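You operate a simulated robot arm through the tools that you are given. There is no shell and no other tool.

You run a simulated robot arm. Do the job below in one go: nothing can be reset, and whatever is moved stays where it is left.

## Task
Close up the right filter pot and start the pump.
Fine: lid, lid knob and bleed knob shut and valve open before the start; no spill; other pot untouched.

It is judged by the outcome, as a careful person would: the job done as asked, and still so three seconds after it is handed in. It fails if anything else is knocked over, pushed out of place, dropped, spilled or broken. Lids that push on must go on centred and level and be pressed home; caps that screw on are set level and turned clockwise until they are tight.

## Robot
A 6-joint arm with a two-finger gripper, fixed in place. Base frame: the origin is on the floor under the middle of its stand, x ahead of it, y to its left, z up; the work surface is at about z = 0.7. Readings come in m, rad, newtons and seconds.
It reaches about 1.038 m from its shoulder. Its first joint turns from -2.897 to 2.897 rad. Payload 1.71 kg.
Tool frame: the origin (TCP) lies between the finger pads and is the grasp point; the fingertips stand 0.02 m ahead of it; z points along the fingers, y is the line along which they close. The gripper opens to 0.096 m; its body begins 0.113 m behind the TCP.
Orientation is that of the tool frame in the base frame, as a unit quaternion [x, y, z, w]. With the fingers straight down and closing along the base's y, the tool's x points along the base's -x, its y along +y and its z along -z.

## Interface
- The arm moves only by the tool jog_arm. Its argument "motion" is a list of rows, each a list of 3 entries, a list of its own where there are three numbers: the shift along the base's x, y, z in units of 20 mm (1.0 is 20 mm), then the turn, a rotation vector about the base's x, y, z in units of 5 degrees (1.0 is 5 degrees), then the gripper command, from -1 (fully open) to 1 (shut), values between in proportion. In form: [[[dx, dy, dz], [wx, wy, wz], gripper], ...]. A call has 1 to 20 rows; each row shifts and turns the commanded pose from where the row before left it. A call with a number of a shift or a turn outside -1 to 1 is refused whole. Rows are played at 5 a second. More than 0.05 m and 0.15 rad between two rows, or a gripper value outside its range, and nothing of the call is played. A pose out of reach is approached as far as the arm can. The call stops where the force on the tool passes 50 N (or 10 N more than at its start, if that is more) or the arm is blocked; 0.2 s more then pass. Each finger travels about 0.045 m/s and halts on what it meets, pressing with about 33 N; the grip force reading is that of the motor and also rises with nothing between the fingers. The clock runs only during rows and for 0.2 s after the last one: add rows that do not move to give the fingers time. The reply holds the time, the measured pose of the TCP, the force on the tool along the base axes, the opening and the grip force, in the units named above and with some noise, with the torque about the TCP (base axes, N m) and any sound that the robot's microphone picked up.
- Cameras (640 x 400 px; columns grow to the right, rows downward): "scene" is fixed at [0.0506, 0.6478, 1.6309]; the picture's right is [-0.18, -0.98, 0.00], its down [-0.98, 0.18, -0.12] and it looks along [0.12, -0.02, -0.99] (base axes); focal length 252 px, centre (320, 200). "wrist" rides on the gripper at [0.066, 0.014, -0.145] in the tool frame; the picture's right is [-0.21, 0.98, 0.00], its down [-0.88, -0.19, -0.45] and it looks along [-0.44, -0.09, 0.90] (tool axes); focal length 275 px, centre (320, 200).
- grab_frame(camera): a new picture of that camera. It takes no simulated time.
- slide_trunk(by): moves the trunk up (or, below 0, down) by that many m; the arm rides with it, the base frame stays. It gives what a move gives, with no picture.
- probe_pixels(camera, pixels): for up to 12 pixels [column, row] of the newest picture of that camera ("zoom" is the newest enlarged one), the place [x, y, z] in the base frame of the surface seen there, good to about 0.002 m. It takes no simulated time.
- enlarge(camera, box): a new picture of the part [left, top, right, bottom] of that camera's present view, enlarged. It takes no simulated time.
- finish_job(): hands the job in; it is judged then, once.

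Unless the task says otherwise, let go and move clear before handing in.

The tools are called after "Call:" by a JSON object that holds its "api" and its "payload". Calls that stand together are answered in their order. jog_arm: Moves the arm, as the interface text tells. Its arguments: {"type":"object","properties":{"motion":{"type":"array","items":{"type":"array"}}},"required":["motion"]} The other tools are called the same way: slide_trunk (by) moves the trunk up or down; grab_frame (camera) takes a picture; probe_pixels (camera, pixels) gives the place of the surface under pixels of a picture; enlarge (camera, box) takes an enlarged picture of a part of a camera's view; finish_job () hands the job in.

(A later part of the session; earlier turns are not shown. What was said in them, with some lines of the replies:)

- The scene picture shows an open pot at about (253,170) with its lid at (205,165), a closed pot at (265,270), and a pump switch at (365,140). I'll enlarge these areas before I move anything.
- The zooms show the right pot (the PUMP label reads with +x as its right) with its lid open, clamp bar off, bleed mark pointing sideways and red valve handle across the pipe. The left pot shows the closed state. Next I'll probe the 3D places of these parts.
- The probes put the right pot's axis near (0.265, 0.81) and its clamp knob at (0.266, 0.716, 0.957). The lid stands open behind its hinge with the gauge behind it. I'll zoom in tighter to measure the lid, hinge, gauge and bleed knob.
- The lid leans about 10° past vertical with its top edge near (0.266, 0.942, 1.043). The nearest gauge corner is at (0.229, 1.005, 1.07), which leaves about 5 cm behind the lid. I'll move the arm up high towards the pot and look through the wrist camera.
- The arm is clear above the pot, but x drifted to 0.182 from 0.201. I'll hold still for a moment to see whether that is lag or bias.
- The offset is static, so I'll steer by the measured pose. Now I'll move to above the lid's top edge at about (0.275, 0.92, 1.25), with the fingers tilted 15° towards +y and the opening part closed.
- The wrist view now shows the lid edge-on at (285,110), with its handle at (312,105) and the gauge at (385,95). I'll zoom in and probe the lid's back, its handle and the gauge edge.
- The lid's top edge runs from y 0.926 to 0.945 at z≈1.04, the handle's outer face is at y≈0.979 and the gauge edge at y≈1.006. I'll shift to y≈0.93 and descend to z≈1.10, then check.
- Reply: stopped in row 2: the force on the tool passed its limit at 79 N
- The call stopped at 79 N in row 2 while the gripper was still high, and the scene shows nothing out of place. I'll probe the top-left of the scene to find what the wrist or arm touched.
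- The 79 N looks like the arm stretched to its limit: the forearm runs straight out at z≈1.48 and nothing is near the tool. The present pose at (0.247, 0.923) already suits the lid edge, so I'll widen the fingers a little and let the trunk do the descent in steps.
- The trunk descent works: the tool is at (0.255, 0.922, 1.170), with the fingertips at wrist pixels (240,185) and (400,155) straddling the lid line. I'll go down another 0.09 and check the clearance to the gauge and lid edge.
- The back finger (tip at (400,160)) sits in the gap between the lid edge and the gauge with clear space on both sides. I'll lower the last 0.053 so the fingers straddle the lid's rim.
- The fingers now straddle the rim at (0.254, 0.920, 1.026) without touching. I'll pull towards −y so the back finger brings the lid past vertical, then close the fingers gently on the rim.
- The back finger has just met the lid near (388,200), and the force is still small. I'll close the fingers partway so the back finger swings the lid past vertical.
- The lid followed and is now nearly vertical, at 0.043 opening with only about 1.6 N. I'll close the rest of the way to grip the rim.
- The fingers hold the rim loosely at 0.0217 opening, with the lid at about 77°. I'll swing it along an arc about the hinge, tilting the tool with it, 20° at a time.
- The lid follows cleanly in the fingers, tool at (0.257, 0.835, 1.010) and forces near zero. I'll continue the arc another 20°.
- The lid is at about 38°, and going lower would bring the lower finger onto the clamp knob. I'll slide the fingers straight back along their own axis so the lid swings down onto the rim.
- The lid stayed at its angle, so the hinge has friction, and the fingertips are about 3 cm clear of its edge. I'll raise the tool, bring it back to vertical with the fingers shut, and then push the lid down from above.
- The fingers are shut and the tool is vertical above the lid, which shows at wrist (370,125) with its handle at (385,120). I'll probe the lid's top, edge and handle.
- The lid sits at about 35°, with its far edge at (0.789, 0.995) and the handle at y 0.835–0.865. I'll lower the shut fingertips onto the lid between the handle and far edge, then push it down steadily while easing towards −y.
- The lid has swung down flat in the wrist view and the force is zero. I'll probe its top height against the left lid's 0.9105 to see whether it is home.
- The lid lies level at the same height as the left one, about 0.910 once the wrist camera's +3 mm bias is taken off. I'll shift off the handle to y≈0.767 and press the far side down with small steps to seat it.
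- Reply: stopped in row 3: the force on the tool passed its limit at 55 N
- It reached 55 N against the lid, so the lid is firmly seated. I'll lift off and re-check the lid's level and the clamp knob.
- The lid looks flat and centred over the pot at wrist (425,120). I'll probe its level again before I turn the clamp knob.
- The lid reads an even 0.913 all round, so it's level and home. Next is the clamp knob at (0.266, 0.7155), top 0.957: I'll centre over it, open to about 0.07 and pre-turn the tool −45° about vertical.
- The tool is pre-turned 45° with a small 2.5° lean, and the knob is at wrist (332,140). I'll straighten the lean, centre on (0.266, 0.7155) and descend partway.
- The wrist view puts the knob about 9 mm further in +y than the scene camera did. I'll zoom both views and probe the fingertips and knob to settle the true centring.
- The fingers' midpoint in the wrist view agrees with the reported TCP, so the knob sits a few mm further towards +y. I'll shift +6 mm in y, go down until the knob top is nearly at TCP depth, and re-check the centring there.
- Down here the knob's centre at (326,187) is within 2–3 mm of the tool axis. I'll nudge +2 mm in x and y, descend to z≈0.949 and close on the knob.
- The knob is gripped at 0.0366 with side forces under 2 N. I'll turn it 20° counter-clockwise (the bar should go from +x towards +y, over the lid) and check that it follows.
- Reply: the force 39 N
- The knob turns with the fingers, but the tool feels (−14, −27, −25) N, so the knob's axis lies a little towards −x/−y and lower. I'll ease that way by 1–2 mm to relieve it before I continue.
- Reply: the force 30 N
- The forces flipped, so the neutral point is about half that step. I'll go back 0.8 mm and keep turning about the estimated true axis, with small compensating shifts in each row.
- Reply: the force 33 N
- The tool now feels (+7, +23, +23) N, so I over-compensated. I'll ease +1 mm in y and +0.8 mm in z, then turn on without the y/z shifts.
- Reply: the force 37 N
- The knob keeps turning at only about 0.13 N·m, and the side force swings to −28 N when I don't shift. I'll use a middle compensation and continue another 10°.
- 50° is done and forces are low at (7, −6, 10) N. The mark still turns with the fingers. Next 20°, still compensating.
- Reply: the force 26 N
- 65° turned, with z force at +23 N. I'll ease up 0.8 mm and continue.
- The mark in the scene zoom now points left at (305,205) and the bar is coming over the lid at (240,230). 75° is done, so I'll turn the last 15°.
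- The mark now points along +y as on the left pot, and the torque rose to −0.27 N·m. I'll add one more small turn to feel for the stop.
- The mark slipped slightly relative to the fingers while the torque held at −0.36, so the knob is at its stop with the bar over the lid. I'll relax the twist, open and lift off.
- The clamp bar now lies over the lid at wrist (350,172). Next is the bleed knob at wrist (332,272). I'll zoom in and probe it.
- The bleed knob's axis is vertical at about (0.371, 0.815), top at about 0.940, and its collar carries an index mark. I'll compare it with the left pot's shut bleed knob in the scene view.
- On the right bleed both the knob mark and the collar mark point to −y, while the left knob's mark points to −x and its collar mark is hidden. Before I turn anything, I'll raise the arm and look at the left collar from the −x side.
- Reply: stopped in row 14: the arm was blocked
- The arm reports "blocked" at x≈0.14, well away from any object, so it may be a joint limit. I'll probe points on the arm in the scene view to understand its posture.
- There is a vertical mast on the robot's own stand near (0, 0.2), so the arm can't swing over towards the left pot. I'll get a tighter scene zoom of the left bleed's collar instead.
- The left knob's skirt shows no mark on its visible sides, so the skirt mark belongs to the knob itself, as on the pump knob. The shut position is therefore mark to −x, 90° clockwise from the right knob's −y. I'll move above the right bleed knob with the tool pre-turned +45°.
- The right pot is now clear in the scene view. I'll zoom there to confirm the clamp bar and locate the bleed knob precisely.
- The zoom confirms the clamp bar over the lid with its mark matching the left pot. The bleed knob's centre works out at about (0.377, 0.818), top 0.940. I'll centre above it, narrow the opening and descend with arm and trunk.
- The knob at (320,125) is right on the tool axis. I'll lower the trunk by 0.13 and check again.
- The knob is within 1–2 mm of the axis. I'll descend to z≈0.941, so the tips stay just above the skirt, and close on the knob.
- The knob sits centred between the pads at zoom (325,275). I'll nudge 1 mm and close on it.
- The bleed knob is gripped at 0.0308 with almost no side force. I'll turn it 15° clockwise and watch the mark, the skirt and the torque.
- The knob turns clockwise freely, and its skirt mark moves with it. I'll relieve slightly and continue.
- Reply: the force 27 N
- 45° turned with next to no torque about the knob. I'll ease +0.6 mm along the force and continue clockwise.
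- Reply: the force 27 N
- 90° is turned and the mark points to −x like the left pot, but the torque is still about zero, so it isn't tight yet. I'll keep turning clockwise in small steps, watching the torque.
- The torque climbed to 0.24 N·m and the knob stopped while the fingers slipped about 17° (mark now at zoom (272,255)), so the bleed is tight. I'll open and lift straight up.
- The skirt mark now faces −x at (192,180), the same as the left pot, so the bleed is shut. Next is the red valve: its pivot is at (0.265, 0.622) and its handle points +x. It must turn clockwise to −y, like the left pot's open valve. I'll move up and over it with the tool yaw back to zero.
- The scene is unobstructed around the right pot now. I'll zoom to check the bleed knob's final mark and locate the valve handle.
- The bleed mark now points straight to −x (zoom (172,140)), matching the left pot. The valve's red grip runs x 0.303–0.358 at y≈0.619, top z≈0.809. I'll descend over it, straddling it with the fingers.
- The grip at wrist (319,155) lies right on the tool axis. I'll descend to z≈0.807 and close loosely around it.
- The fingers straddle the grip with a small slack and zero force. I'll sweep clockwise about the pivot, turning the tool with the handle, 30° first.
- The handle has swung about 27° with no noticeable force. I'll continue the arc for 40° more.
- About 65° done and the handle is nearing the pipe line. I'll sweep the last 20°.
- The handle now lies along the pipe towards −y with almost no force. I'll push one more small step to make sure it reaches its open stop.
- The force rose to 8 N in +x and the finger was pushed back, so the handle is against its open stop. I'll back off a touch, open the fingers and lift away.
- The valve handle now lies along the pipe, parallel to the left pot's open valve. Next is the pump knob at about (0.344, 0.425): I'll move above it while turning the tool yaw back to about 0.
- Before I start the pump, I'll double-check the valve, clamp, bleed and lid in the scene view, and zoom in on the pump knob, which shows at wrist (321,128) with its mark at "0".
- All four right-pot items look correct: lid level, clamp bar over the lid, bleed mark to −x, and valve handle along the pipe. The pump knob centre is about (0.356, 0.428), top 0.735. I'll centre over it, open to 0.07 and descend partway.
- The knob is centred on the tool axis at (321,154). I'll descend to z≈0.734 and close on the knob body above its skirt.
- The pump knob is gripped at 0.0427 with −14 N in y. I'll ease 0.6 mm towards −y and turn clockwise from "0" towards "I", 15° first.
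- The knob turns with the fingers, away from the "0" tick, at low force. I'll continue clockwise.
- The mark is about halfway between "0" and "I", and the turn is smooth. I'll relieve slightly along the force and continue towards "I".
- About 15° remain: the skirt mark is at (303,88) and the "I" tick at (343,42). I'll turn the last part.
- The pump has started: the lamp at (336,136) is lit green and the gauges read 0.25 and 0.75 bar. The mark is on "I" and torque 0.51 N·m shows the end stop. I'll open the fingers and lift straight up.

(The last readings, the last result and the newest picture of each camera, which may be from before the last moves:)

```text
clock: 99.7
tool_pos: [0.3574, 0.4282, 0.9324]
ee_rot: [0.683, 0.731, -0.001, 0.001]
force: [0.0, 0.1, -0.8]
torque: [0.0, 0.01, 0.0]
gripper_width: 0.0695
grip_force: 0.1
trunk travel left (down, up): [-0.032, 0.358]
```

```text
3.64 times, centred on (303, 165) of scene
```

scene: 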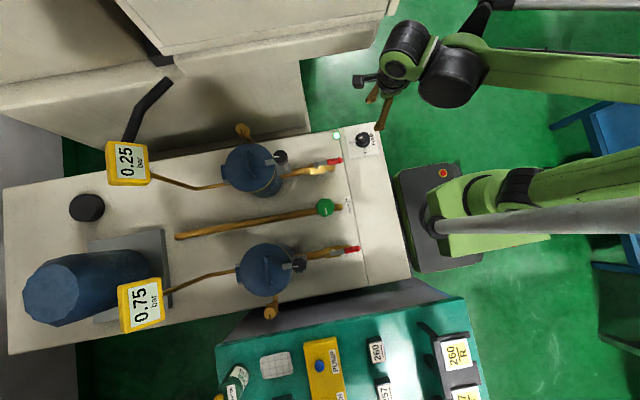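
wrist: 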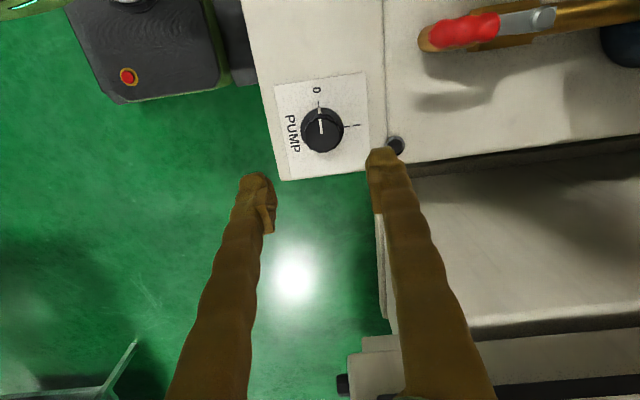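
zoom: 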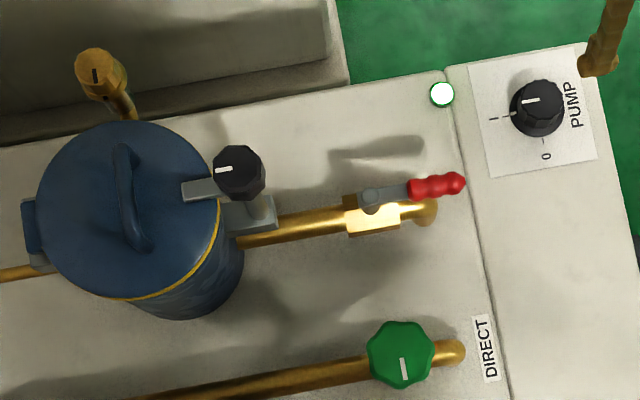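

The lamp is lit, the knob is on "I", and there's no liquid around the pot. I'll back the arm away a little, let a few seconds pass and check that the gauges and pot stay steady.

Call:
{"api": "jog_arm", "payload": {"motion": [[[0, 0, 1], [0, 0, 0], -0.45], [[0, 0, 1], [0, 0, 0], -0.45], [[0, 0, 1], [0, 0, 0], -0.45], [[0, 0, 1], [0, 0, 0], -0.45], [[0, 0, 0], [0, 0, 0], -0.45], [[0, 0, 0], [0, 0, 0], -0.45], [[0, 0, 0], [0, 0, 0], -0.45], [[0, 0, 0], [0, 0, 0], -0.45], [[0, 0, 0], [0, 0, 0], -0.45], [[0, 0, 0], [0, 0, 0], -0.45], [[0, 0, 0], [0, 0, 0], -0.45], [[0, 0, 0], [0, 0, 0], -0.45], [[0, 0, 0], [0, 0, 0], -0.45], [[0, 0, 0], [0, 0, 0], -0.45], [[0, 0, 0], [0, 0, 0], -0.45], [[0, 0, 0], [0, 0, 0], -0.45]]}}

Call:
{"api": "grab_frame", "payload": {"camera": "scene"}}

Call:
{"api": "enlarge", "payload": {"camera": "scene", "box": [90, 120, 290, 245]}}

Call:
{"api": "enlarge", "payload": {"camera": "scene", "box": [110, 220, 370, 383]}}

```text
clock: 103.1
tool_pos: [0.3555, 0.4259, 1.014]
ee_rot: [0.684, 0.73, 0.0, 0.001]
force: [0.6, 0.1, -0.9]
torque: [0.02, 0.0, 0.01]
gripper_width: 0.0696
grip_force: 0.1
trunk travel left (down, up): [-0.032, 0.358]
```

```text
taken
```

scene: 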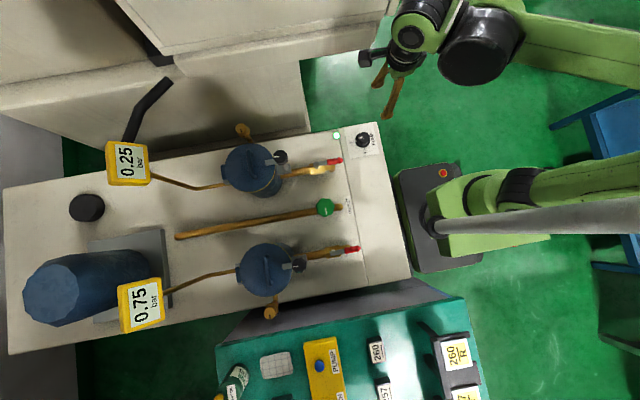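

```text
3.20 times, centred on (190, 182) of scene
```

zoom: 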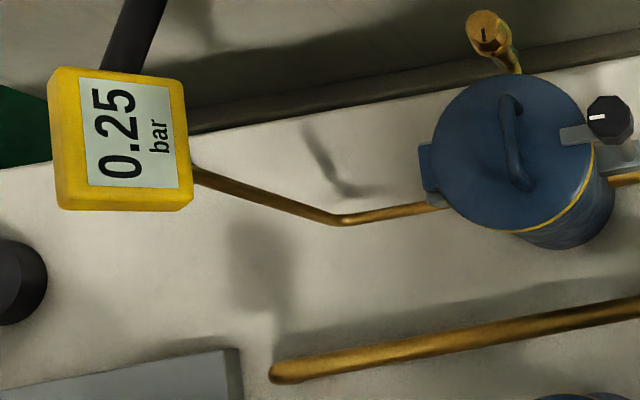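

```text
2.45 times, centred on (240, 302) of scene
```

zoom: 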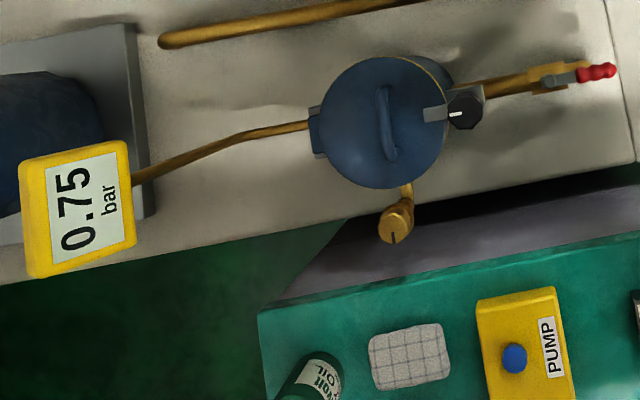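

The gauges hold steady at 0.25 and 0.75 bar and the pump lamp is lit. The right pot is dry and closed, the left pot is unchanged, and the gripper is clear, so I'm handing the job in.

Call:
{"api": "finish_job", "payload": {}}

```text
The job is handed in.
```

The right filter pot is closed up and the pump is running. I've handed the job in but haven't seen the verdict.

Before I switched the pump on, each item was set and checked:
- **Lid:** level and pressed home with about 55 N. Its top sits at the same height as the left pot's lid. It swung down by itself for the last part of the closing.
- **Lid knob:** turned a quarter turn to its stop, so the clamp bar lies over the lid as on the left pot.
- **Bleed knob:** turned clockwise until tight. Its mark now points the same way as the left pot's.
- **Valve:** handle swung clockwise to its open stop, in line with the pipe.

I then turned the pump knob from "0" to "I", and the green lamp came on. The gauges read 0.25 bar on the right pot and 0.75 bar on the left. Both held steady for about six seconds, and I saw no liquid around the pots.

I didn't touch the left pot or the DIRECT valve. The arm was stopped or blocked twice in free space, and a robot mast limits its reach that way. Nothing looked displaced afterwards.
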